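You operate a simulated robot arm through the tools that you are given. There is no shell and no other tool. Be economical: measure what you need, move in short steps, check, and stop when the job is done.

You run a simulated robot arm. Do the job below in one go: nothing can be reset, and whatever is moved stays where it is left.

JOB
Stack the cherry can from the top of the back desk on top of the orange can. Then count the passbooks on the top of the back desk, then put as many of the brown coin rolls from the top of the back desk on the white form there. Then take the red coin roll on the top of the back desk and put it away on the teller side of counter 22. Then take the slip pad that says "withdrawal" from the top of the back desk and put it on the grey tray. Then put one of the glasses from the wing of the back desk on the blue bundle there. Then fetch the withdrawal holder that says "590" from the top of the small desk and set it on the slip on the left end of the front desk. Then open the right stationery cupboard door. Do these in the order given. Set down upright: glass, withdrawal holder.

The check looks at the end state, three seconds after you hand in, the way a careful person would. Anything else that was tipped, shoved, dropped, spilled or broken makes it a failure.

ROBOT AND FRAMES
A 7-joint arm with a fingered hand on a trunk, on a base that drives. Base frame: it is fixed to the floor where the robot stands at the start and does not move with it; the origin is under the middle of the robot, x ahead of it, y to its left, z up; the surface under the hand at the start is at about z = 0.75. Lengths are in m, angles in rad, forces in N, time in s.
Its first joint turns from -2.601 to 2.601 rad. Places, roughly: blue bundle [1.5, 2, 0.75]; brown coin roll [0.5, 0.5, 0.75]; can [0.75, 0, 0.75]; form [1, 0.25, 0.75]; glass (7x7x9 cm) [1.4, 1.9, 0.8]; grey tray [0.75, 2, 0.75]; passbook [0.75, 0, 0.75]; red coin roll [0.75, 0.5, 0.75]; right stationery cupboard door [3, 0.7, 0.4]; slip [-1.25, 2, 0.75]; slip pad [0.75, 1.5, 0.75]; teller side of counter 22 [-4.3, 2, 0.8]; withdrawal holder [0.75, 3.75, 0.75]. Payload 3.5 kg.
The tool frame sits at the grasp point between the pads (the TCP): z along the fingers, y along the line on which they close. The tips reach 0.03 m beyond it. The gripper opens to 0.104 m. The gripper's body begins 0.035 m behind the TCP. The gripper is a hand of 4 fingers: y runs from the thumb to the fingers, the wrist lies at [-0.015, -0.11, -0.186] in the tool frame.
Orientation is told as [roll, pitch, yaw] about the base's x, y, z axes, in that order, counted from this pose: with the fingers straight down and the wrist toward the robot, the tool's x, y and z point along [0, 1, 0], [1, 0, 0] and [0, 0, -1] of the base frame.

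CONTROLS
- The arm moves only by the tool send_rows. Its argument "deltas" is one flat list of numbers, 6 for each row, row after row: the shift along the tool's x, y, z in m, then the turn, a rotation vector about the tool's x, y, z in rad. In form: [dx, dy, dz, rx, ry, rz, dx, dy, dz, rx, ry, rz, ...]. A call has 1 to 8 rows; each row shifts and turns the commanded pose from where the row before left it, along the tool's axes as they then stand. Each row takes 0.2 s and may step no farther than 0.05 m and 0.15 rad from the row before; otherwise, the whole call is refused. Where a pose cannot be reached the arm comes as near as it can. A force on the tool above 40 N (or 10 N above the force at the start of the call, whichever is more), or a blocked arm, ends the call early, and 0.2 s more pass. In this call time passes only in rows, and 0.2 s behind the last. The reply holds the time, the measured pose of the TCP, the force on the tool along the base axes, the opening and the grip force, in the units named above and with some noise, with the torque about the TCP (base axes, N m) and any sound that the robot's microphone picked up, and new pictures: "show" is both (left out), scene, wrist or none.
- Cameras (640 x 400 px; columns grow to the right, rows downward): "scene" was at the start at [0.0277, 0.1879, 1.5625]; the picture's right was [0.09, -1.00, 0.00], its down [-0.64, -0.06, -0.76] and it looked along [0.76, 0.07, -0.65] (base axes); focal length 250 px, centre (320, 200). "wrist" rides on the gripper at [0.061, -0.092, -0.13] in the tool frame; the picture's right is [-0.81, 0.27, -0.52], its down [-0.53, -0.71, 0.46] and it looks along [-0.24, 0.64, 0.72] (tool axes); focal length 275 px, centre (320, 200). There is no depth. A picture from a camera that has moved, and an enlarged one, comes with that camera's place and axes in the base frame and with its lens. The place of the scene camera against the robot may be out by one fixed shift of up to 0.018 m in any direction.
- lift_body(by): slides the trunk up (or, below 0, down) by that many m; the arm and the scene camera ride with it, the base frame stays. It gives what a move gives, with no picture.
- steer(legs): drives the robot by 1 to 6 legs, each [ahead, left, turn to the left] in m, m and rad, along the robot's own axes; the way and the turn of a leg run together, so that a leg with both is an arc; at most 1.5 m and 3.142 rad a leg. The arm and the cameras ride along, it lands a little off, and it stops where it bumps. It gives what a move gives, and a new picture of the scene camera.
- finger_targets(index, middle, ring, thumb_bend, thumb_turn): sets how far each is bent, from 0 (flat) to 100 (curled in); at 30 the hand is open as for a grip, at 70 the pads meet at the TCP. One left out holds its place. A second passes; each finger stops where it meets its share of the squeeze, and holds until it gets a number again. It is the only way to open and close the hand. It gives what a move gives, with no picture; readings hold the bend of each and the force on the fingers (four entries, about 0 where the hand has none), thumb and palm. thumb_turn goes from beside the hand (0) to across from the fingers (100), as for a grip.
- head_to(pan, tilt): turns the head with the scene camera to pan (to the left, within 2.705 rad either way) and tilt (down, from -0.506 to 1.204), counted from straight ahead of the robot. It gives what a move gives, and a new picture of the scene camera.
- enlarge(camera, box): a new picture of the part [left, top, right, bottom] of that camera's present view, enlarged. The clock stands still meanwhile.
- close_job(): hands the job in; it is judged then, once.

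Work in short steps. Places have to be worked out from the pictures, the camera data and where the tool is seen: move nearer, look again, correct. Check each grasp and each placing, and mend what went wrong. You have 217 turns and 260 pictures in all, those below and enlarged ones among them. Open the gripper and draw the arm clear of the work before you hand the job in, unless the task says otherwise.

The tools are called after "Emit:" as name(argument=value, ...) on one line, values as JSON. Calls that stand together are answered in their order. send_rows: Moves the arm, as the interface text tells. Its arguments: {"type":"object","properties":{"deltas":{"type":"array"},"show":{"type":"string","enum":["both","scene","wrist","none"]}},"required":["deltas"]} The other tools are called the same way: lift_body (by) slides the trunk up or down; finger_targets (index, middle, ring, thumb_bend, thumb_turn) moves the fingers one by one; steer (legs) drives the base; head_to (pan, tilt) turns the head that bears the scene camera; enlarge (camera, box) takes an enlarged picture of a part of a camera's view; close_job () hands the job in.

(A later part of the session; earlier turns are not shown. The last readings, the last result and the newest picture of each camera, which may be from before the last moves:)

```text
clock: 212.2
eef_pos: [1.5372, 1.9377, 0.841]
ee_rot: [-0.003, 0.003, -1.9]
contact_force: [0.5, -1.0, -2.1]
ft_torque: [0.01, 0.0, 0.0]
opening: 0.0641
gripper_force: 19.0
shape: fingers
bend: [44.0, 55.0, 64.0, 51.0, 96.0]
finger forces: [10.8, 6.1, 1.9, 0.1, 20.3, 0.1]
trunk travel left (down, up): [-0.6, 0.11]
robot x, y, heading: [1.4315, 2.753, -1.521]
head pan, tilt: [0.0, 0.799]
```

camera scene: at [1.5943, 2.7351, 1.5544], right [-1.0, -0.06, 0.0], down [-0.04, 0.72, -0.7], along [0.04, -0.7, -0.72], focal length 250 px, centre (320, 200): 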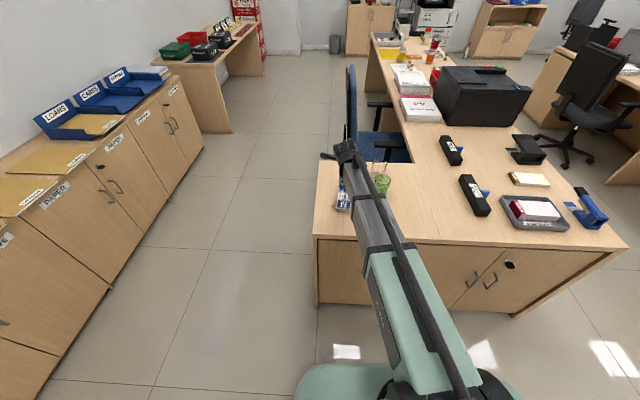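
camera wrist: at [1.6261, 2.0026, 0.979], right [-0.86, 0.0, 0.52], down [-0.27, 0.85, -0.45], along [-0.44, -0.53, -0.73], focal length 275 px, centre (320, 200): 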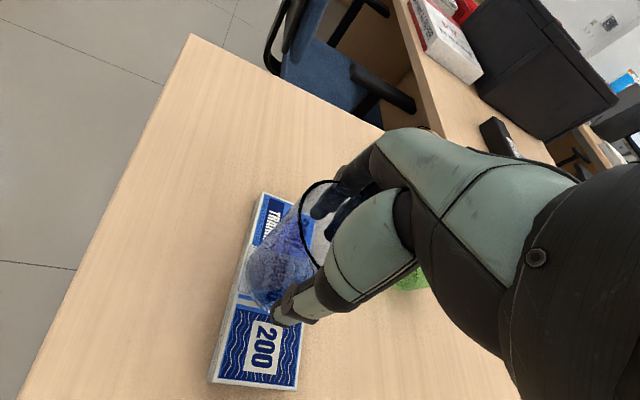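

Still free; continue with smaller steps.

Emit:
send_rows(deltas=[0, 0, 0.002, 0, 0, 0], show="none")

Emit:
send_rows(deltas=[0, 0, 0.002, 0, 0, 0], show="none")

Emit:
send_rows(deltas=[0, 0, 0.002, 0, 0, 0], show="wrist")

```text
clock: 212.6
eef_pos: [1.5381, 1.936, 0.8387]
ee_rot: [-0.001, 0.002, -1.9]
contact_force: [-0.1, 0.4, -2.1]
ft_torque: [0.03, -0.05, 0.04]
opening: 0.0641
gripper_force: 19.9
shape: fingers
bend: [44.0, 55.0, 64.0, 51.0, 96.0]
finger forces: [10.8, 6.1, 1.9, 0.1, 20.2, 0.0]
trunk travel left (down, up): [-0.6, 0.11]
robot x, y, heading: [1.437, 2.7513, -1.518]
head pan, tilt: [0.0, 0.799]
```

```text
clock: 213.0
eef_pos: [1.5385, 1.9364, 0.8361]
ee_rot: [-0.002, 0.002, -1.902]
contact_force: [0.7, -0.5, -1.3]
ft_torque: [0.01, 0.02, 0.01]
opening: 0.0642
gripper_force: 19.9
shape: fingers
bend: [44.0, 55.0, 64.0, 51.0, 96.0]
finger forces: [11.0, 6.1, 2.0, 0.0, 20.3, 0.1]
trunk travel left (down, up): [-0.6, 0.11]
robot x, y, heading: [1.4342, 2.7526, -1.511]
head pan, tilt: [0.0, 0.799]
```

```text
clock: 213.4
eef_pos: [1.5389, 1.9366, 0.8368]
ee_rot: [0.0, 0.0, -1.898]
contact_force: [0.0, 0.9, 8.3]
ft_torque: [-0.15, 0.07, 0.01]
opening: 0.0641
gripper_force: 21.6
shape: fingers
bend: [44.0, 55.0, 64.0, 52.0, 96.0]
finger forces: [11.5, 6.4, 2.3, 0.0, 21.9, 0.1]
trunk travel left (down, up): [-0.6, 0.11]
robot x, y, heading: [1.4283, 2.7547, -1.519]
head pan, tilt: [0.0, 0.799]
camera wrist: at [1.6258, 2.0032, 0.9678], right [-0.86, 0.0, 0.52], down [-0.27, 0.85, -0.45], along [-0.44, -0.53, -0.72], focal length 275 px, centre (320, 200)
```

wrist: 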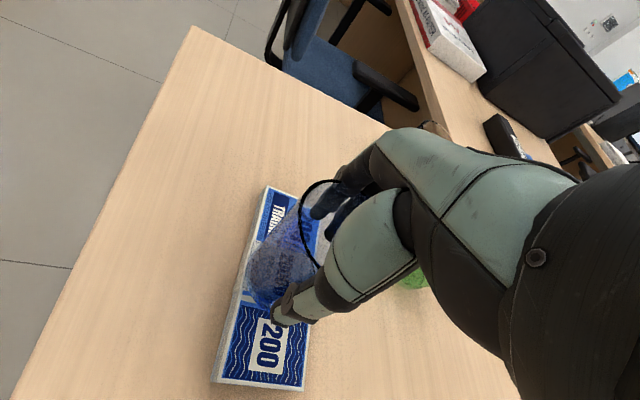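

Contact. I ease up slightly, then open and rise.

Emit:
send_rows(deltas=[0, 0, -0.001, 0, 0, 0], show="none")

Emit:
finger_targets(index=30, middle=30, ring=30, thumb_bend=30)

Emit:
enlarge(camera="wrist", box=[140, 130, 380, 330])

```text
clock: 213.8
eef_pos: [1.5374, 1.9365, 0.8377]
ee_rot: [0.0, 0.002, -1.901]
contact_force: [1.5, 0.8, 7.8]
ft_torque: [-0.1, 0.04, 0.0]
opening: 0.0641
gripper_force: 20.7
shape: fingers
bend: [44.0, 55.0, 64.0, 52.0, 96.0]
finger forces: [11.5, 6.2, 2.0, 0.0, 21.5, 0.0]
trunk travel left (down, up): [-0.6, 0.11]
robot x, y, heading: [1.4339, 2.751, -1.516]
head pan, tilt: [0.0, 0.799]
```

```text
clock: 214.8
eef_pos: [1.5373, 1.9358, 0.835]
ee_rot: [-0.001, 0.001, -1.901]
contact_force: [0.6, 0.2, -0.4]
ft_torque: [0.02, 0.01, 0.03]
opening: 0.1027
gripper_force: 0.1
shape: fingers
bend: [30.0, 30.0, 30.0, 30.0, 97.0]
finger forces: [0.0, 0.0, 0.0, 0.0, 0.0, 0.1]
trunk travel left (down, up): [-0.6, 0.11]
robot x, y, heading: [1.436, 2.7504, -1.511]
head pan, tilt: [0.0, 0.799]
```

```text
2.00 times, centred on (260, 230) of wrist
camera zoom: at [1.6252, 2.0025, 0.9673], right [-0.86, 0.0, 0.52], down [-0.27, 0.85, -0.45], along [-0.44, -0.53, -0.73], focal length 551 px, centre (440, 140)
```

zoom: 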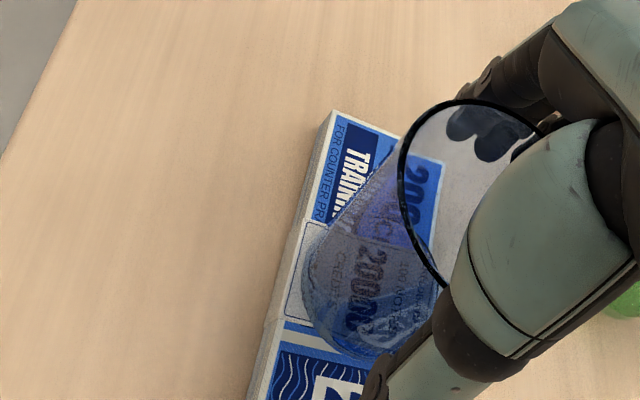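

The glass stands on the bundle and no finger touches it. I rise straight up.

Emit:
send_rows(deltas=[0, 0, -0.02, 0, 0, 0, 0, 0, -0.03, 0, 0, 0, 0, 0, -0.045, 0, 0, 0, 0, 0, -0.045, 0, 0, 0, 0, 0, -0.045, 0, 0, 0, 0, 0, -0.045, 0, 0, 0], show="both")

Emit:
enlarge(camera="wrist", box=[140, 180, 380, 380])

```text
clock: 216.2
eef_pos: [1.5348, 1.9353, 1.0642]
ee_rot: [-0.003, 0.003, -1.901]
contact_force: [-0.3, 0.2, 0.3]
ft_torque: [-0.01, 0.02, -0.02]
opening: 0.1028
gripper_force: 0.1
shape: fingers
bend: [30.0, 30.0, 30.0, 30.0, 97.0]
finger forces: [0.0, 0.0, 0.0, 0.0, 0.1, 0.0]
trunk travel left (down, up): [-0.6, 0.11]
robot x, y, heading: [1.4355, 2.7486, -1.513]
head pan, tilt: [0.0, 0.799]
camera scene: at [1.5943, 2.7358, 1.5543], right [-1.0, -0.06, 0.0], down [-0.04, 0.72, -0.7], along [0.04, -0.7, -0.72], focal length 250 px, centre (320, 200)
camera wrist: at [1.6231, 2.0024, 1.1958], right [-0.86, 0.0, 0.52], down [-0.27, 0.85, -0.45], along [-0.44, -0.53, -0.73], focal length 275 px, centre (320, 200)
```

scene: 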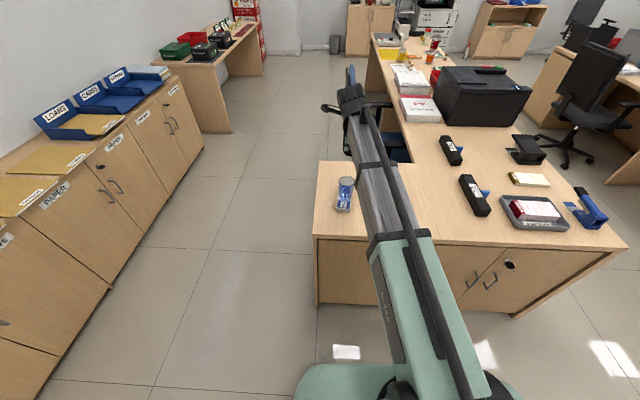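
wrist: 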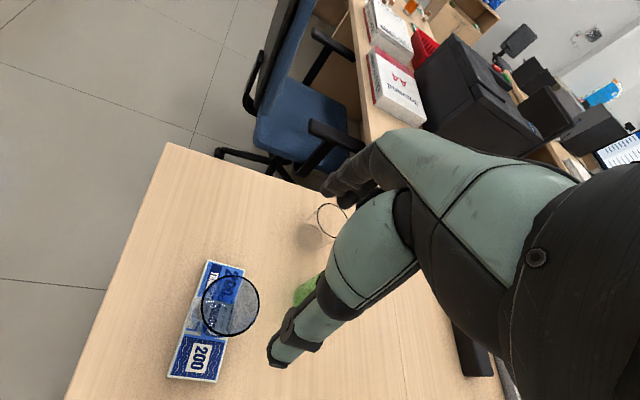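

```text
2.00 times, centred on (260, 280) of wrist
camera zoom: at [1.6231, 2.0024, 1.1958], right [-0.86, 0.0, 0.52], down [-0.27, 0.85, -0.45], along [-0.44, -0.53, -0.73], focal length 551 px, centre (440, 40)
```

zoom: 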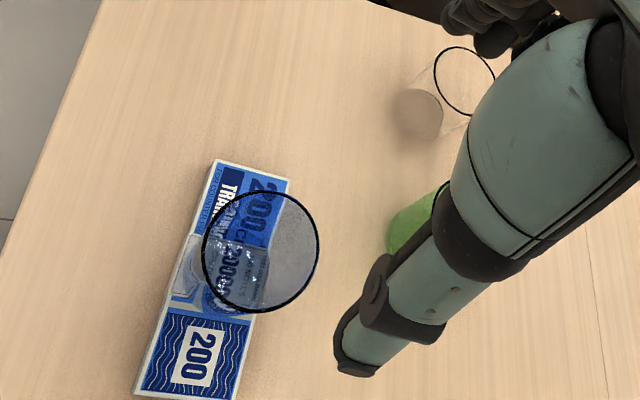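

The glass stands on the bundle. I retract the arm and drive around to the small desk.

Emit:
send_rows(deltas=[0, -0.04, -0.02, 0, 0, -0.13, 0, -0.04, -0.02, 0, 0, -0.13, 0, -0.04, -0.02, 0, 0, -0.13, 0, -0.03, 0, 0, 0, 0], show="none")

Emit:
steer(legs=[[0, -1.45, 0], [0, 0, 1.515], [0, 0.95, 0]])

Emit:
head_to(pan=0.1, tilt=0.7)

```text
clock: 217.2
eef_pos: [1.5602, 2.0827, 1.1243]
ee_rot: [0.0, 0.003, -1.509]
contact_force: [-0.6, -0.2, 0.7]
ft_torque: [-0.04, -0.03, -0.01]
opening: 0.1031
gripper_force: 0.0
shape: fingers
bend: [30.0, 30.0, 30.0, 30.0, 97.0]
finger forces: [0.0, 0.1, 0.0, 0.0, 0.1, 0.0]
trunk travel left (down, up): [-0.6, 0.11]
robot x, y, heading: [1.4304, 2.7511, -1.516]
head pan, tilt: [0.0, 0.799]
```

```text
clock: 232.6
eef_pos: [0.6967, 3.7087, 1.1252]
ee_rot: [0.001, 0.004, -0.026]
contact_force: [-0.2, 0.3, -0.3]
ft_torque: [-0.01, 0.01, -0.01]
opening: 0.1031
gripper_force: 0.1
shape: fingers
bend: [30.0, 30.0, 30.0, 30.0, 97.0]
finger forces: [0.1, 0.1, 0.0, 0.1, 0.0, 0.0]
trunk travel left (down, up): [-0.6, 0.11]
robot x, y, heading: [0.0178, 3.6403, -0.029]
head pan, tilt: [0.0, 0.799]
camera scene: at [0.0476, 3.8202, 1.5543], right [-0.03, -1.0, 0.0], down [-0.72, 0.02, -0.7], along [0.7, -0.02, -0.72], focal length 250 px, centre (320, 200)
```

scene: 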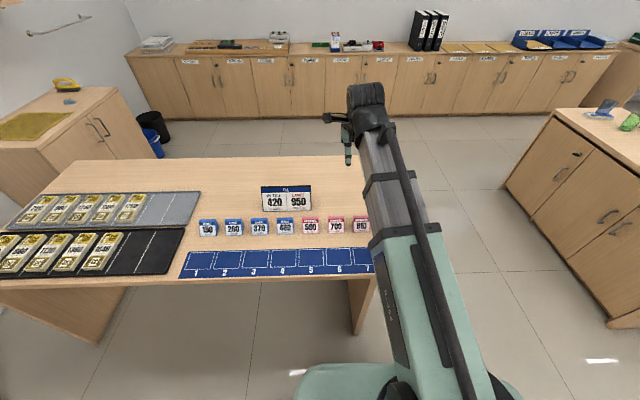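

```text
clock: 233.3
eef_pos: [0.6955, 3.7095, 1.1251]
ee_rot: [0.0, 0.003, -0.026]
contact_force: [0.3, -0.1, 0.1]
ft_torque: [0.0, 0.02, -0.03]
opening: 0.1028
gripper_force: 0.1
shape: fingers
bend: [30.0, 30.0, 30.0, 30.0, 97.0]
finger forces: [0.1, 0.1, 0.1, 0.0, 0.0, 0.0]
trunk travel left (down, up): [-0.6, 0.11]
robot x, y, heading: [0.0222, 3.641, -0.03]
head pan, tilt: [0.099, 0.7]
camera scene: at [0.0517, 3.8282, 1.5626], right [0.07, -1.0, 0.0], down [-0.64, -0.04, -0.76], along [0.76, 0.05, -0.64], focal length 250 px, centre (320, 200)
```

scene: 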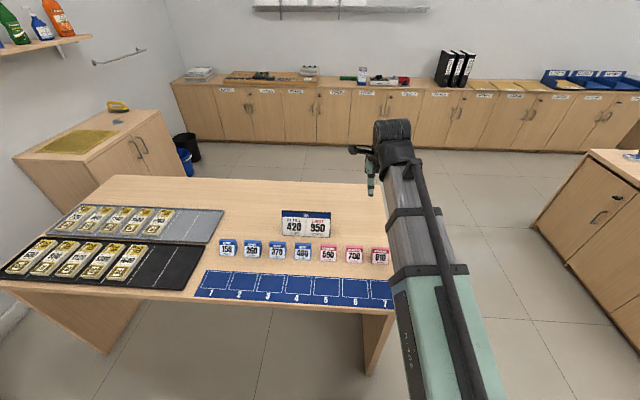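

Emit:
enlarge(camera="scene", box=[200, 200, 400, 310])

Emit:
enlarge(camera="scene", box=[300, 225, 400, 285])

Emit:
enlarge(camera="wrist", box=[0, 0, 640, 400])

```text
3.20 times, centred on (300, 255) of scene
camera zoom: at [0.0517, 3.8282, 1.5626], right [0.07, -1.0, 0.0], down [-0.64, -0.04, -0.76], along [0.76, 0.05, -0.64], focal length 801 px, centre (384, 24)
```

zoom: 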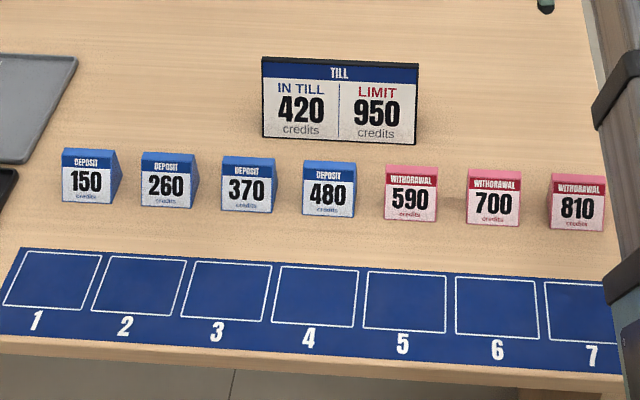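

```text
6.40 times, centred on (350, 255) of scene
camera zoom: at [0.0517, 3.8282, 1.5626], right [0.07, -1.0, 0.0], down [-0.64, -0.04, -0.76], along [0.76, 0.05, -0.64], focal length 1602 px, centre (128, -152)
```

zoom: 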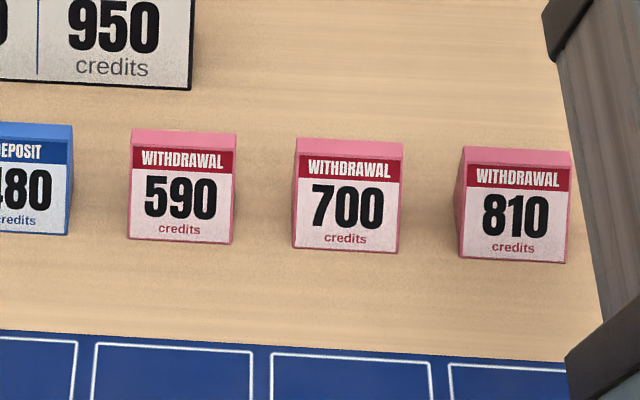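

```text
1.00 times, centred on (320, 200) of wrist (not enlarged: the box is as wide or as high as the picture)
camera zoom: at [0.6066, 3.772, 1.2573], right [0.26, -0.82, 0.52], down [-0.73, -0.51, -0.45], along [0.64, -0.26, -0.73], focal length 275 px, centre (320, 200)
```

zoom: 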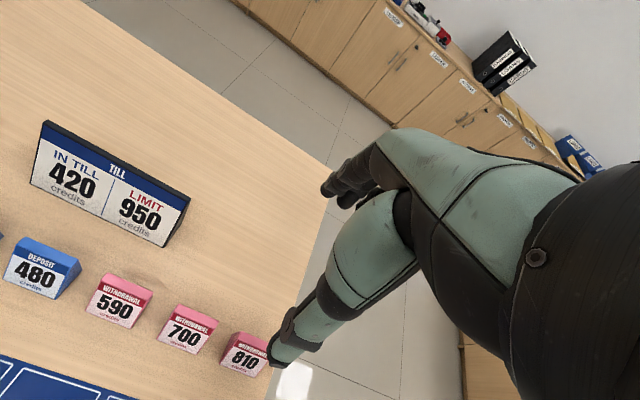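

The "590" withdrawal holder stands at about (0.676, 3.83), with neighbours 0.10 m either side. I'll grip it across its width; I turn the hand +90° (keeping it away from the TILL sign) at height first.

Emit:
send_rows(deltas=[0, 0, 0, 0, 0, -0.146, 0, 0, 0, 0, 0, -0.146, 0, 0, 0, 0, 0, -0.146, 0, 0, 0, 0, 0, -0.146, 0, 0, 0, 0, 0, -0.146, 0, 0, 0, 0, 0, -0.146, 0, 0, 0, 0, 0, -0.146, 0, 0, 0, 0, 0, -0.146], show="none")

Emit:
send_rows(deltas=[0, 0, 0, 0, 0, -0.146, 0, 0, 0, 0, 0, -0.146, 0, 0, 0, 0, 0, -0.137, 0, 0.04, 0.04, 0, 0, 0, 0, 0.03, 0.04, 0, 0, 0], show="both")

```text
clock: 235.1
eef_pos: [0.6964, 3.7087, 1.1257]
ee_rot: [0.001, 0.003, 1.145]
contact_force: [0.5, -1.0, 0.8]
ft_torque: [-0.01, 0.03, 0.02]
opening: 0.1029
gripper_force: 0.1
shape: fingers
bend: [30.0, 30.0, 30.0, 30.0, 97.0]
finger forces: [0.1, 0.1, 0.0, 0.0, 0.0, 0.0]
trunk travel left (down, up): [-0.6, 0.11]
robot x, y, heading: [0.0174, 3.6401, -0.032]
head pan, tilt: [0.099, 0.7]
```

```text
refused: row 4 steps farther than a row can; nothing moved
```

Step was too long; I resend with smaller steps.

Emit:
send_rows(deltas=[0, 0, 0, 0, 0, -0.146, 0, 0, 0, 0, 0, -0.146, 0, 0, 0, 0, 0, -0.134, 0, 0.03, 0.035, 0, 0, 0, 0, 0.03, 0.035, 0, 0, 0], show="both")

```text
clock: 235.8
eef_pos: [0.6987, 3.7087, 1.1245]
ee_rot: [0.005, -0.001, 1.49]
contact_force: [17.0, -12.4, 5.6]
ft_torque: [1.15, 2.94, 2.75]
opening: 0.103
gripper_force: 0.0
shape: fingers
bend: [30.0, 30.0, 30.0, 30.0, 97.0]
finger forces: [0.1, 0.0, 0.1, 0.0, 0.0, 0.1]
trunk travel left (down, up): [-0.6, 0.11]
robot x, y, heading: [0.0194, 3.6396, -0.029]
head pan, tilt: [0.099, 0.7]
stopped in row 3: the force on the tool passed its limit at 131 N (the readings are from after the stop); the commanded pose is now the measured one
camera scene: at [0.0516, 3.8282, 1.5626], right [0.07, -1.0, 0.0], down [-0.64, -0.04, -0.77], along [0.76, 0.05, -0.64], focal length 250 px, centre (320, 200)
camera wrist: at [0.6299, 3.6218, 1.2567], right [0.83, 0.21, 0.52], down [0.47, -0.75, -0.46], along [0.29, 0.62, -0.72], focal length 275 px, centre (320, 200)
```

scene: 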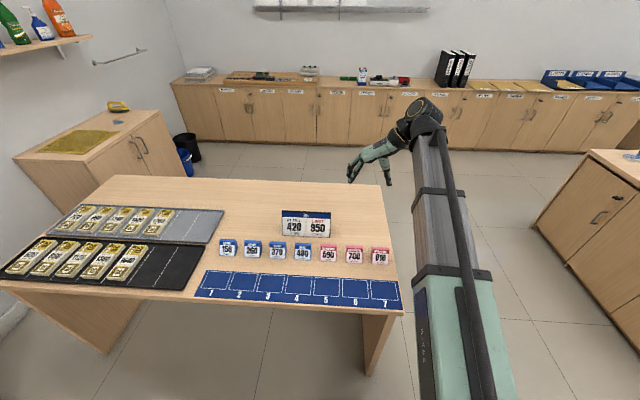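
wrist: 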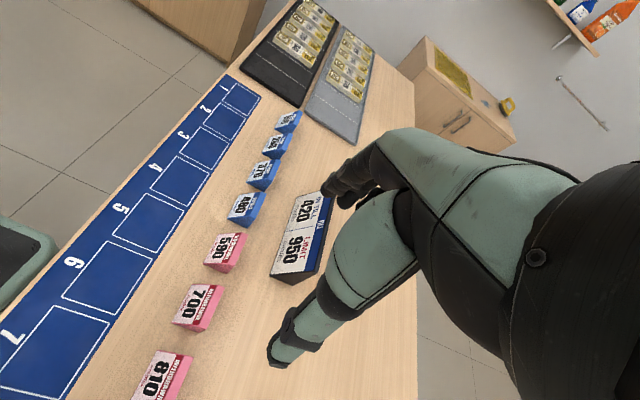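

The wrist can't turn further from here (force spike). I back the turn off a bit and move the base right, so the hand needs less relative turn.

Emit:
send_rows(deltas=[0, 0, 0, 0, 0, 0.14, 0, 0, 0, 0, 0, 0.14, 0, 0, 0, 0, 0, 0.12], show="none")

Emit:
steer(legs=[[0, -0.4, 0.03]])

```text
clock: 236.1
eef_pos: [0.6986, 3.7077, 1.1243]
ee_rot: [0.0, -0.001, 1.479]
contact_force: [6.6, 3.9, 1.2]
ft_torque: [-0.62, 1.05, 0.37]
opening: 0.1028
gripper_force: 0.2
shape: fingers
bend: [30.0, 30.0, 30.0, 30.0, 97.0]
finger forces: [0.0, 0.0, 0.0, 0.0, 0.1, 0.1]
trunk travel left (down, up): [-0.6, 0.11]
robot x, y, heading: [0.0187, 3.6403, -0.029]
head pan, tilt: [0.099, 0.7]
stopped in row 1: the force on the tool passed its limit at 80 N (the readings are from after the stop); the commanded pose is now the measured one
```

```text
clock: 238.6
eef_pos: [0.6886, 3.3255, 1.1252]
ee_rot: [0.003, -0.002, 1.509]
contact_force: [6.3, -0.3, 1.3]
ft_torque: [-0.11, 0.95, 0.57]
opening: 0.1029
gripper_force: 0.0
shape: fingers
bend: [30.0, 30.0, 30.0, 30.0, 97.0]
finger forces: [0.0, 0.0, 0.0, 0.1, 0.1, 0.0]
trunk travel left (down, up): [-0.6, 0.11]
robot x, y, heading: [0.0135, 3.2386, -0.0]
head pan, tilt: [0.099, 0.7]
camera scene: at [0.0395, 3.4271, 1.5627], right [0.09, -1.0, 0.0], down [-0.64, -0.06, -0.77], along [0.76, 0.07, -0.64], focal length 250 px, centre (320, 200)
```

scene: 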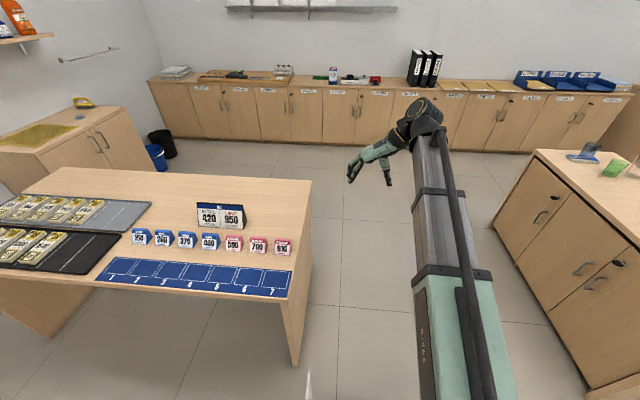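

A small residual force remains from the wrist limit. I move the hand left (+y), which relaxes the wrist.

Emit:
send_rows(deltas=[0, 0.03, 0, 0, 0, 0.03, 0, 0.04, 0, 0, 0, 0.03, 0, 0.04, 0, 0, 0, 0, 0, 0.04, 0, 0, 0, 0, 0, 0.04, 0, 0, 0, 0, 0, 0.04, 0, 0, 0, 0, 0, 0.04, 0, 0, 0, 0, 0, 0.04, 0, 0, 0, 0], show="both")

```text
clock: 240.4
eef_pos: [0.7237, 3.634, 1.1243]
ee_rot: [0.001, 0.0, 1.449]
contact_force: [-0.6, 0.2, 0.1]
ft_torque: [-0.01, 0.0, 0.02]
opening: 0.103
gripper_force: 0.1
shape: fingers
bend: [30.0, 30.0, 30.0, 30.0, 97.0]
finger forces: [0.1, 0.0, 0.0, 0.1, 0.1, 0.0]
trunk travel left (down, up): [-0.6, 0.11]
robot x, y, heading: [0.0107, 3.2386, -0.007]
head pan, tilt: [0.099, 0.7]
camera scene: at [0.0397, 3.428, 1.5626], right [0.09, -1.0, 0.0], down [-0.64, -0.06, -0.76], along [0.76, 0.07, -0.64], focal length 250 px, centre (320, 200)
camera wrist: at [0.6516, 3.5507, 1.2555], right [0.84, 0.17, 0.52], down [0.44, -0.77, -0.46], along [0.32, 0.61, -0.72], focal length 275 px, centre (320, 200)
```

scene: 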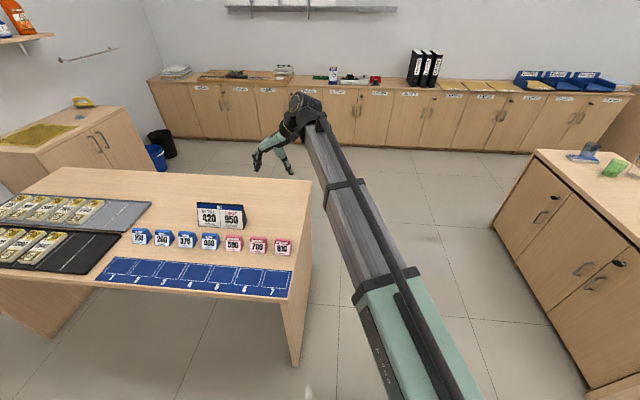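
wrist: 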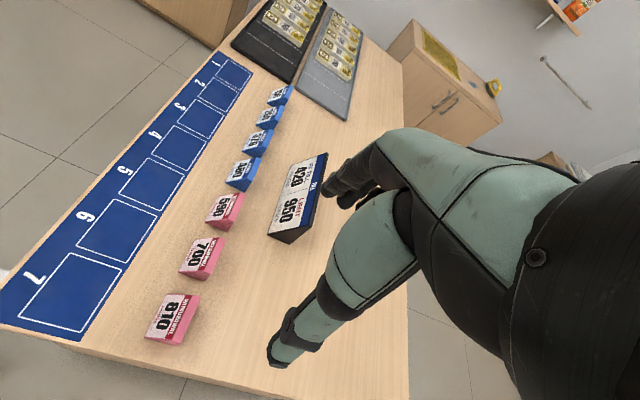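

Free again. I square the yaw and move above the 590 holder, descending to about 1.0.

Emit:
send_rows(deltas=[0, 0.03, 0, 0, 0, 0, 0, 0, 0, 0, 0, -0.122, 0.0105, 0.035, 0.02, 0, 0, 0, 0.0105, 0.035, 0.02, 0, 0, 0, 0.0105, 0.033, 0.02, 0, 0, 0, 0.0105, 0.033, 0.02, 0, 0, 0, 0.008, 0.031, 0.03, 0, 0, 0], show="both")

Emit:
enlarge(camera="wrist", box=[160, 160, 400, 360])

```text
clock: 242.0
eef_pos: [0.6761, 3.8309, 1.0155]
ee_rot: [0.001, 0.001, 1.572]
contact_force: [0.1, 0.5, -0.7]
ft_torque: [0.0, -0.01, -0.02]
opening: 0.1028
gripper_force: 0.1
shape: fingers
bend: [30.0, 30.0, 30.0, 30.0, 97.0]
finger forces: [0.0, 0.0, 0.0, 0.0, 0.0, 0.1]
trunk travel left (down, up): [-0.6, 0.11]
robot x, y, heading: [0.0122, 3.2404, -0.008]
head pan, tilt: [0.099, 0.7]
camera scene: at [0.0397, 3.428, 1.5626], right [0.09, -1.0, 0.0], down [-0.64, -0.06, -0.76], along [0.76, 0.07, -0.64], focal length 250 px, centre (320, 200)
camera wrist: at [0.6148, 3.739, 1.1458], right [0.81, 0.27, 0.52], down [0.53, -0.71, -0.46], along [0.24, 0.65, -0.72], focal length 275 px, centre (320, 200)
```

scene: 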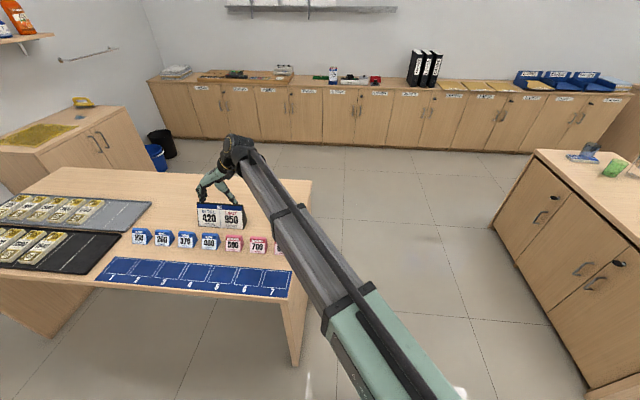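
wrist: 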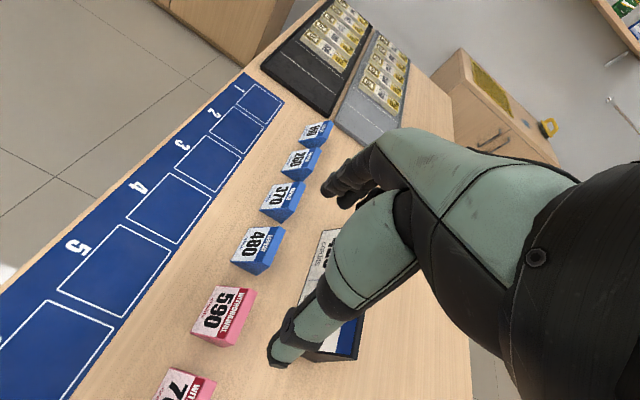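

```text
2.00 times, centred on (280, 260) of wrist
camera zoom: at [0.6148, 3.739, 1.1458], right [0.81, 0.27, 0.52], down [0.53, -0.71, -0.46], along [0.24, 0.65, -0.72], focal length 551 px, centre (400, 80)
```

zoom: 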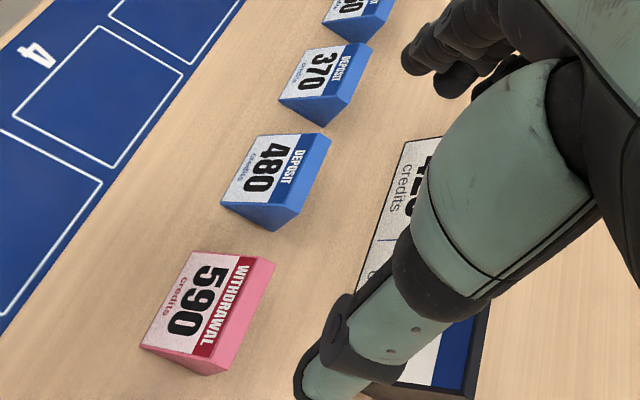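

The 590 holder: y 3.80–3.862, front foot x 0.654, vertical back x≈0.70, top z≈0.80; neighbours leave 0.038 gaps. I set a narrower opening and descend partway, centred on (0.685, 3.831).

Emit:
finger_targets(index=38, middle=38, ring=38, thumb_bend=38)

Emit:
send_rows(deltas=[-0.009, 0.001, 0.035, 0, 0, 0, 0, 0, 0.04, 0, 0, 0, 0, 0, 0.04, 0, 0, 0], show="wrist")

Emit:
enlarge(camera="wrist", box=[180, 150, 420, 350])

Emit:
enlarge(camera="scene", box=[180, 150, 310, 270])

```text
clock: 243.0
eef_pos: [0.6761, 3.8291, 1.015]
ee_rot: [0.001, -0.001, 1.571]
contact_force: [-0.7, 0.9, 0.0]
ft_torque: [0.01, 0.02, -0.02]
opening: 0.0838
gripper_force: 0.0
shape: fingers
bend: [38.0, 38.0, 38.0, 38.0, 97.0]
finger forces: [0.0, 0.0, 0.1, 0.1, 0.0, 0.0]
trunk travel left (down, up): [-0.6, 0.11]
robot x, y, heading: [0.0105, 3.2388, -0.003]
head pan, tilt: [0.099, 0.7]
```

```text
clock: 243.8
eef_pos: [0.6868, 3.8315, 0.901]
ee_rot: [0.001, -0.003, 1.571]
contact_force: [-0.2, 0.1, 0.1]
ft_torque: [-0.03, 0.01, -0.02]
opening: 0.084
gripper_force: 0.0
shape: fingers
bend: [38.0, 38.0, 38.0, 38.0, 97.0]
finger forces: [0.0, 0.1, 0.0, 0.0, 0.0, 0.0]
trunk travel left (down, up): [-0.6, 0.11]
robot x, y, heading: [0.0117, 3.2391, -0.004]
head pan, tilt: [0.099, 0.7]
camera wrist: at [0.6241, 3.7397, 1.0322], right [0.81, 0.27, 0.52], down [0.53, -0.71, -0.46], along [0.24, 0.65, -0.72], focal length 275 px, centre (320, 200)
```

wrist: 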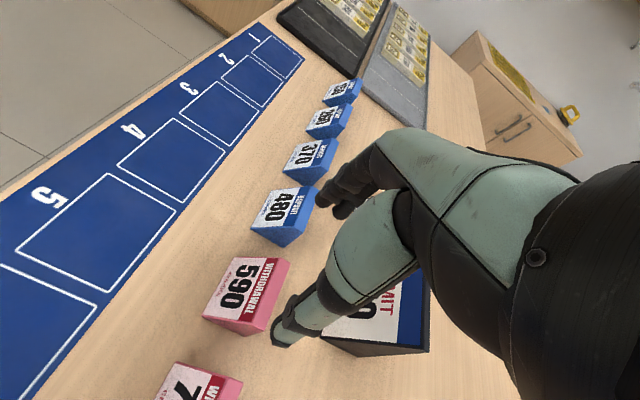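

```text
2.00 times, centred on (300, 250) of wrist
camera zoom: at [0.6241, 3.7397, 1.0322], right [0.81, 0.27, 0.52], down [0.53, -0.71, -0.46], along [0.24, 0.65, -0.72], focal length 551 px, centre (360, 100)
```

zoom: 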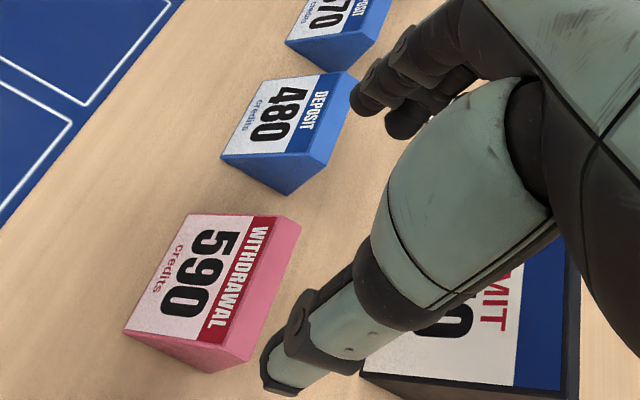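

```text
3.33 times, centred on (245, 210) of scene
camera zoom: at [0.0396, 3.4278, 1.5626], right [0.09, -1.0, 0.0], down [-0.64, -0.06, -0.76], along [0.76, 0.07, -0.64], focal length 835 px, centre (570, 167)
```

zoom: 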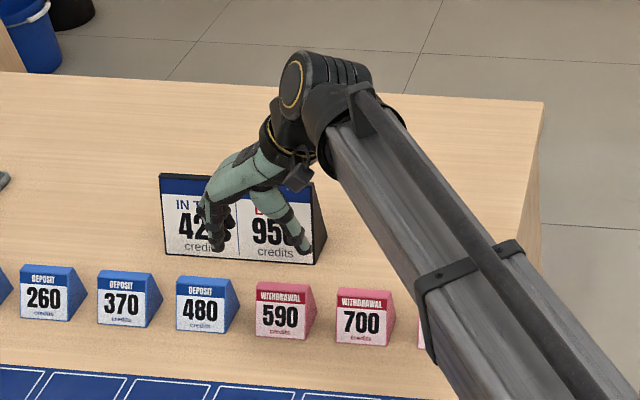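

Everything lines up (holder centre y≈3.830). I descend in two stages, checking the gaps.

Emit:
send_rows(deltas=[0.001, -0.0015, 0.035, 0, 0, 0, 0, 0, 0.03, 0, 0, 0], show="wrist")

Emit:
enlarge(camera="wrist", box=[200, 130, 440, 330])

Emit:
enlarge(camera="scene", box=[190, 180, 300, 270])

```text
clock: 244.4
eef_pos: [0.6855, 3.83, 0.8345]
ee_rot: [0.002, -0.001, 1.571]
contact_force: [0.2, 0.0, 0.7]
ft_torque: [0.0, 0.02, 0.04]
opening: 0.0836
gripper_force: 0.0
shape: fingers
bend: [38.0, 38.0, 38.0, 38.0, 97.0]
finger forces: [0.0, 0.1, 0.0, 0.1, 0.0, 0.1]
trunk travel left (down, up): [-0.6, 0.11]
robot x, y, heading: [0.0084, 3.2396, -0.004]
head pan, tilt: [0.099, 0.7]
camera wrist: at [0.6243, 3.7378, 0.9664], right [0.81, 0.27, 0.52], down [0.53, -0.71, -0.46], along [0.24, 0.65, -0.72], focal length 275 px, centre (320, 200)
```

wrist: 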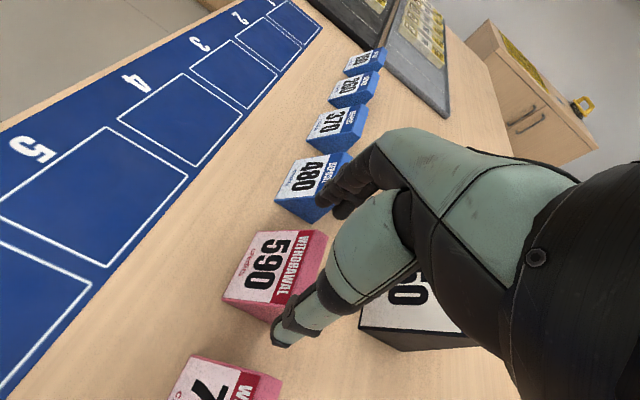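

```text
2.00 times, centred on (320, 230) of wrist
camera zoom: at [0.6243, 3.7378, 0.9664], right [0.81, 0.27, 0.52], down [0.53, -0.71, -0.46], along [0.24, 0.65, -0.72], focal length 551 px, centre (320, 140)
```

zoom: 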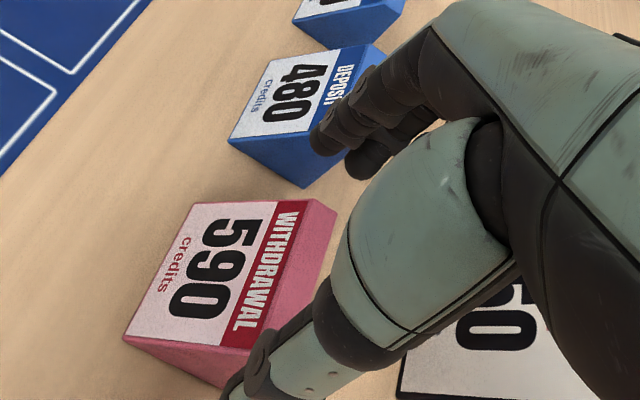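

```text
4.44 times, centred on (245, 225) of scene
camera zoom: at [0.0398, 3.4279, 1.5626], right [0.1, -1.0, 0.0], down [-0.64, -0.06, -0.76], along [0.76, 0.07, -0.64], focal length 1113 px, centre (653, 89)
```

zoom: 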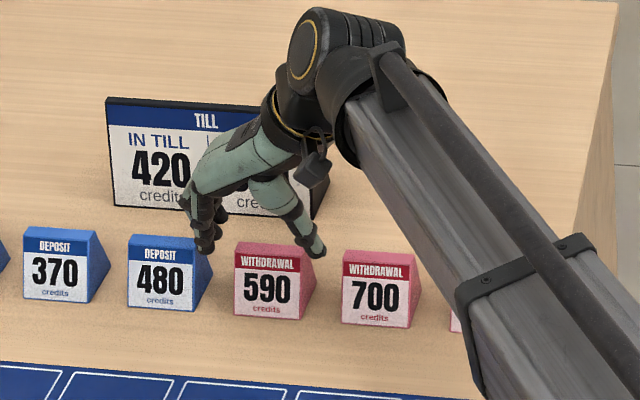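

I need the finger/thumb gaps more exactly; I zoom the scene camera further.

Emit:
enlarge(camera="scene", box=[215, 215, 275, 255])

```text
10.00 times, centred on (245, 235) of scene
camera zoom: at [0.0398, 3.4279, 1.5626], right [0.1, -1.0, 0.0], down [-0.64, -0.06, -0.76], along [0.76, 0.07, -0.64], focal length 2504 px, centre (1070, -150)
```

zoom: 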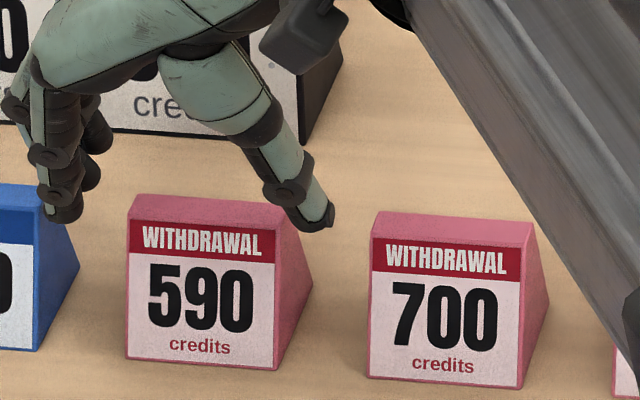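

Hand midline is ~3 mm too far left; after correction all gaps are about 8–11 mm. I shift and descend to grasp height in steps.

Emit:
send_rows(deltas=[0.001, -0.003, 0.0, 0, 0, 0, 0, 0, 0.02, 0, 0, 0], show="none")

Emit:
enlarge(camera="scene", box=[215, 215, 275, 255])

```text
clock: 245.0
eef_pos: [0.6854, 3.8281, 0.8159]
ee_rot: [0.002, -0.003, 1.571]
contact_force: [-0.3, -0.4, -0.1]
ft_torque: [0.0, -0.02, -0.03]
opening: 0.0834
gripper_force: 0.0
shape: fingers
bend: [38.0, 38.0, 38.0, 38.0, 97.0]
finger forces: [0.1, 0.1, 0.1, 0.0, 0.1, 0.0]
trunk travel left (down, up): [-0.6, 0.11]
robot x, y, heading: [0.0087, 3.2401, -0.005]
head pan, tilt: [0.099, 0.7]
```

```text
10.00 times, centred on (245, 235) of scene
camera zoom: at [0.0397, 3.4278, 1.5626], right [0.1, -1.0, 0.0], down [-0.64, -0.06, -0.76], along [0.76, 0.07, -0.64], focal length 2504 px, centre (1070, -150)
```

zoom: 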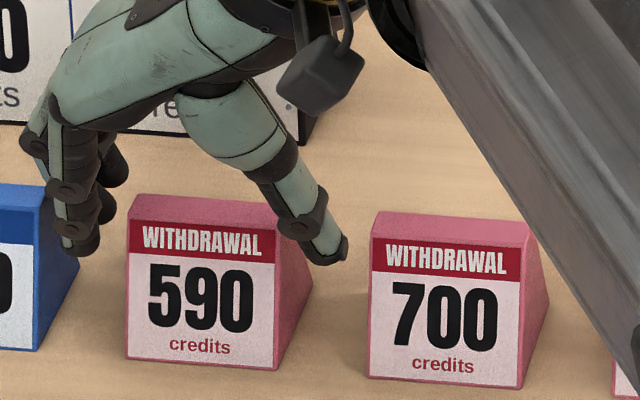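

Gaps are clear on both sides. I descend the rest.

Emit:
send_rows(deltas=[0, 0, 0.015, 0, 0, 0, 0, 0, 0.012, 0, 0, 0], show="wrist")

Emit:
enlarge(camera="scene", box=[215, 215, 275, 255])

```text
clock: 245.6
eef_pos: [0.6845, 3.8269, 0.7885]
ee_rot: [0.001, -0.002, 1.57]
contact_force: [1.0, 0.1, -0.6]
ft_torque: [0.03, 0.01, 0.03]
opening: 0.0835
gripper_force: 0.1
shape: fingers
bend: [38.0, 38.0, 38.0, 38.0, 97.0]
finger forces: [0.0, 0.0, 0.0, 0.1, 0.1, 0.1]
trunk travel left (down, up): [-0.6, 0.11]
robot x, y, heading: [0.0123, 3.2382, -0.007]
head pan, tilt: [0.099, 0.7]
camera wrist: at [0.6232, 3.7357, 0.9197], right [0.81, 0.27, 0.52], down [0.53, -0.71, -0.46], along [0.24, 0.65, -0.72], focal length 275 px, centre (320, 200)
```

wrist: 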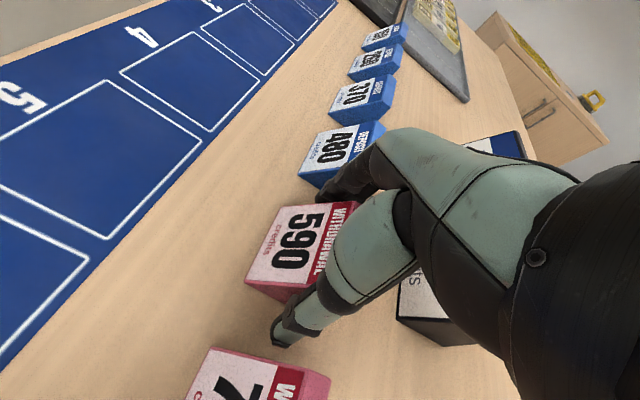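

```text
10.00 times, centred on (245, 235) of scene
camera zoom: at [0.0397, 3.4278, 1.5626], right [0.09, -1.0, 0.0], down [-0.64, -0.06, -0.76], along [0.76, 0.07, -0.64], focal length 2504 px, centre (1070, -150)
```

zoom: 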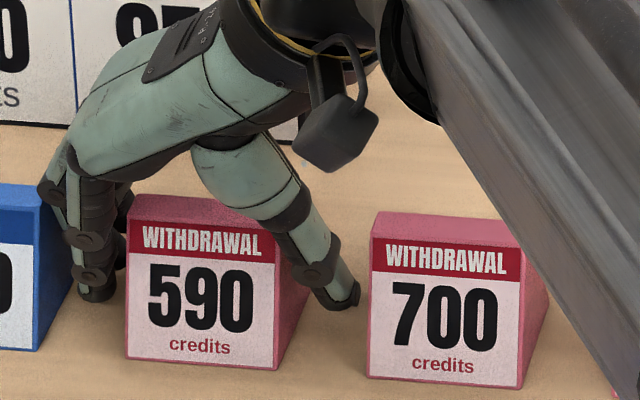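

In place without contact. I close the hand.

Emit:
finger_targets(index=62, middle=62, ring=62, thumb_bend=62)

Emit:
enlarge(camera="scene", box=[215, 215, 275, 255])

Emit:
enlarge(camera="wrist", box=[200, 130, 440, 330])

```text
clock: 246.6
eef_pos: [0.6845, 3.8267, 0.7889]
ee_rot: [0.002, -0.003, 1.571]
contact_force: [-0.2, 1.6, 3.7]
ft_torque: [0.19, -0.05, -0.02]
opening: 0.0606
gripper_force: 21.4
shape: fingers
bend: [48.0, 52.0, 62.0, 50.0, 96.0]
finger forces: [12.3, 9.7, 0.0, 0.0, 20.6, 0.1]
trunk travel left (down, up): [-0.6, 0.11]
robot x, y, heading: [0.0135, 3.2399, -0.004]
head pan, tilt: [0.099, 0.7]
```

```text
10.00 times, centred on (245, 235) of scene
camera zoom: at [0.0392, 3.4276, 1.5627], right [0.1, -1.0, 0.0], down [-0.64, -0.06, -0.77], along [0.76, 0.07, -0.64], focal length 2504 px, centre (1070, -150)
```

zoom: 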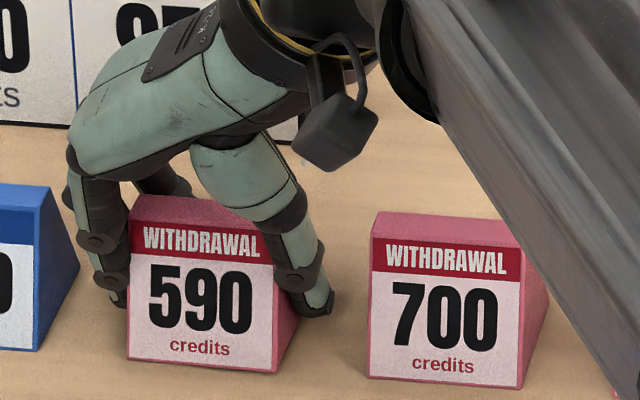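

```text
2.00 times, centred on (320, 230) of wrist
camera zoom: at [0.6229, 3.7356, 0.9204], right [0.81, 0.27, 0.52], down [0.53, -0.71, -0.46], along [0.24, 0.65, -0.72], focal length 551 px, centre (320, 140)
```

zoom: 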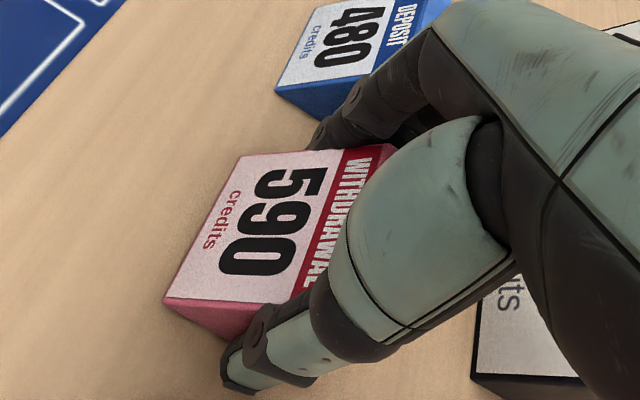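

Gripped at 21 N with index, middle and thumb. I lift straight up.

Emit:
send_rows(deltas=[0, 0, -0.02, 0, 0, 0, 0, 0, -0.03, 0, 0, 0, 0, 0, -0.04, 0, 0, 0, 0, 0, -0.04, 0, 0, 0, 0, 0, -0.04, 0, 0, 0, 0, 0, -0.04, 0, 0, 0], show="both")

```text
clock: 248.0
eef_pos: [0.6852, 3.8266, 0.997]
ee_rot: [0.003, 0.001, 1.57]
contact_force: [-0.1, -0.5, -0.7]
ft_torque: [0.0, -0.03, -0.01]
opening: 0.0607
gripper_force: 20.8
shape: fingers
bend: [48.0, 52.0, 62.0, 50.0, 96.0]
finger forces: [11.9, 8.9, 0.0, 0.0, 20.8, 0.0]
trunk travel left (down, up): [-0.6, 0.11]
robot x, y, heading: [0.0122, 3.239, -0.005]
head pan, tilt: [0.099, 0.7]
camera scene: at [0.0394, 3.4276, 1.5626], right [0.09, -1.0, 0.0], down [-0.64, -0.06, -0.77], along [0.76, 0.07, -0.64], focal length 250 px, centre (320, 200)
camera wrist: at [0.6238, 3.7354, 1.1303], right [0.81, 0.27, 0.52], down [0.53, -0.71, -0.46], along [0.24, 0.65, -0.72], focal length 275 px, centre (320, 200)
```

scene: 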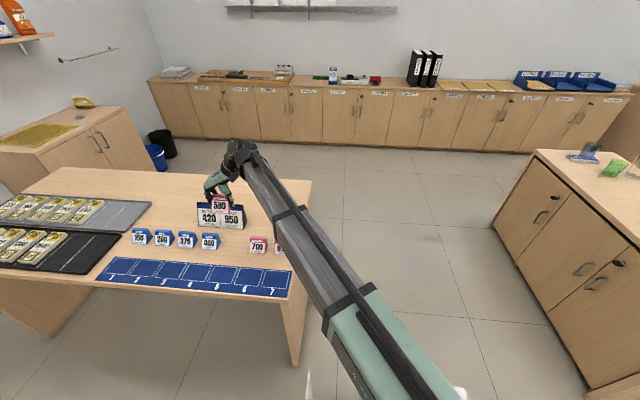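
wrist: 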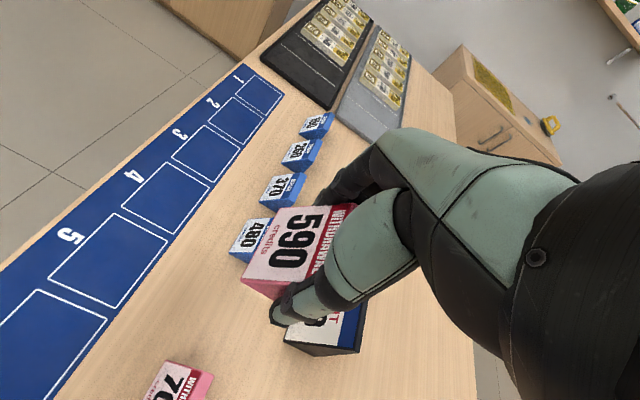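

The holder is held level. I raise it a little and drive back, turning to face the front desk's left end.

Emit:
send_rows(deltas=[0, 0, -0.045, 0, 0, 0, 0, 0, -0.045, 0, 0, 0, 0, -0.04, 0, 0, 0, 0, 0, -0.04, 0, 0, 0, 0], show="none")

Emit:
steer(legs=[[-1.27, 0, 0], [0, 0, -1.565], [0.3, 0, 0]])

Emit:
head_to(pan=0.0, tilt=0.8)

```text
clock: 249.0
eef_pos: [0.6847, 3.7462, 1.0885]
ee_rot: [0.002, -0.002, 1.571]
contact_force: [1.1, 0.4, -0.8]
ft_torque: [-0.05, -0.01, -0.02]
opening: 0.0606
gripper_force: 20.9
shape: fingers
bend: [48.0, 52.0, 62.0, 50.0, 96.0]
finger forces: [11.9, 9.0, 0.0, 0.0, 20.8, 0.0]
trunk travel left (down, up): [-0.6, 0.11]
robot x, y, heading: [0.01, 3.2387, -0.006]
head pan, tilt: [0.099, 0.7]
```

```text
clock: 260.9
eef_pos: [-0.7476, 2.2685, 1.0863]
ee_rot: [0.004, -0.001, -0.001]
contact_force: [0.3, -2.1, -0.3]
ft_torque: [0.0, 0.0, 0.02]
opening: 0.0601
gripper_force: 19.7
shape: fingers
bend: [49.0, 53.0, 62.0, 50.0, 96.0]
finger forces: [11.4, 8.5, 0.0, 0.0, 19.8, 0.0]
trunk travel left (down, up): [-0.6, 0.11]
robot x, y, heading: [-1.2578, 2.9456, -1.573]
head pan, tilt: [0.099, 0.7]
camera scene: at [-1.0897, 2.9123, 1.5626], right [-1.0, -0.1, 0.0], down [-0.06, 0.64, -0.76], along [0.07, -0.76, -0.64], focal length 250 px, centre (320, 200)
```

scene: 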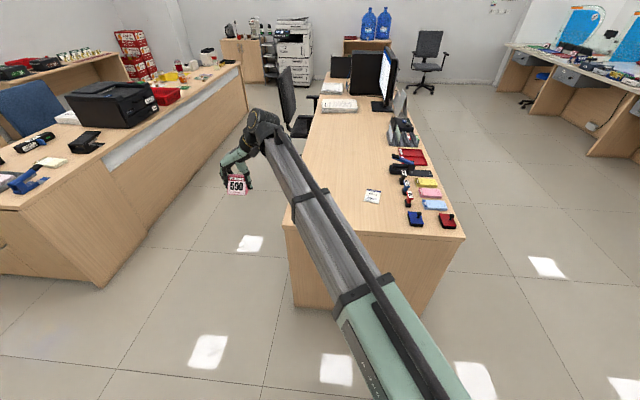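

```text
clock: 261.5
eef_pos: [-0.7473, 2.2693, 1.0881]
ee_rot: [0.001, -0.003, 0.001]
contact_force: [-0.5, -0.1, -1.4]
ft_torque: [0.04, 0.0, -0.02]
opening: 0.06
gripper_force: 20.3
shape: fingers
bend: [49.0, 53.0, 62.0, 50.0, 96.0]
finger forces: [11.4, 8.5, 0.0, 0.0, 19.8, 0.0]
trunk travel left (down, up): [-0.6, 0.11]
robot x, y, heading: [-1.2593, 2.9457, -1.576]
head pan, tilt: [0.0, 0.799]
camera scene: at [-1.0982, 2.9168, 1.5544], right [-1.0, 0.0, 0.0], down [0.0, 0.72, -0.7], along [0.0, -0.7, -0.72], focal length 250 px, centre (320, 200)
```

scene: 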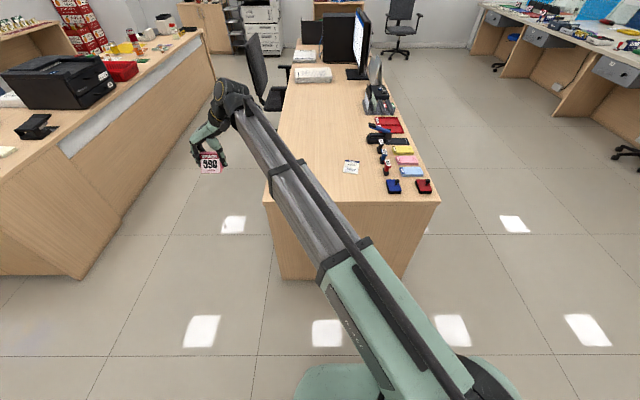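

Emit:
enlarge(camera="scene", box=[260, 100, 450, 220])

```text
3.33 times, centred on (355, 160) of scene
camera zoom: at [-1.0982, 2.9168, 1.5544], right [-1.0, 0.0, 0.0], down [0.0, 0.72, -0.7], along [0.0, -0.7, -0.72], focal length 835 px, centre (203, 333)
```

zoom: 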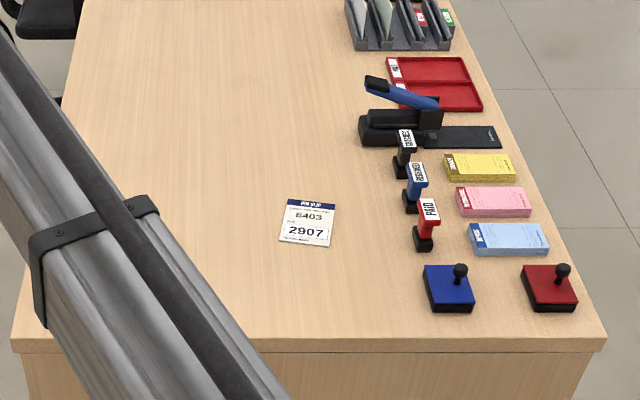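

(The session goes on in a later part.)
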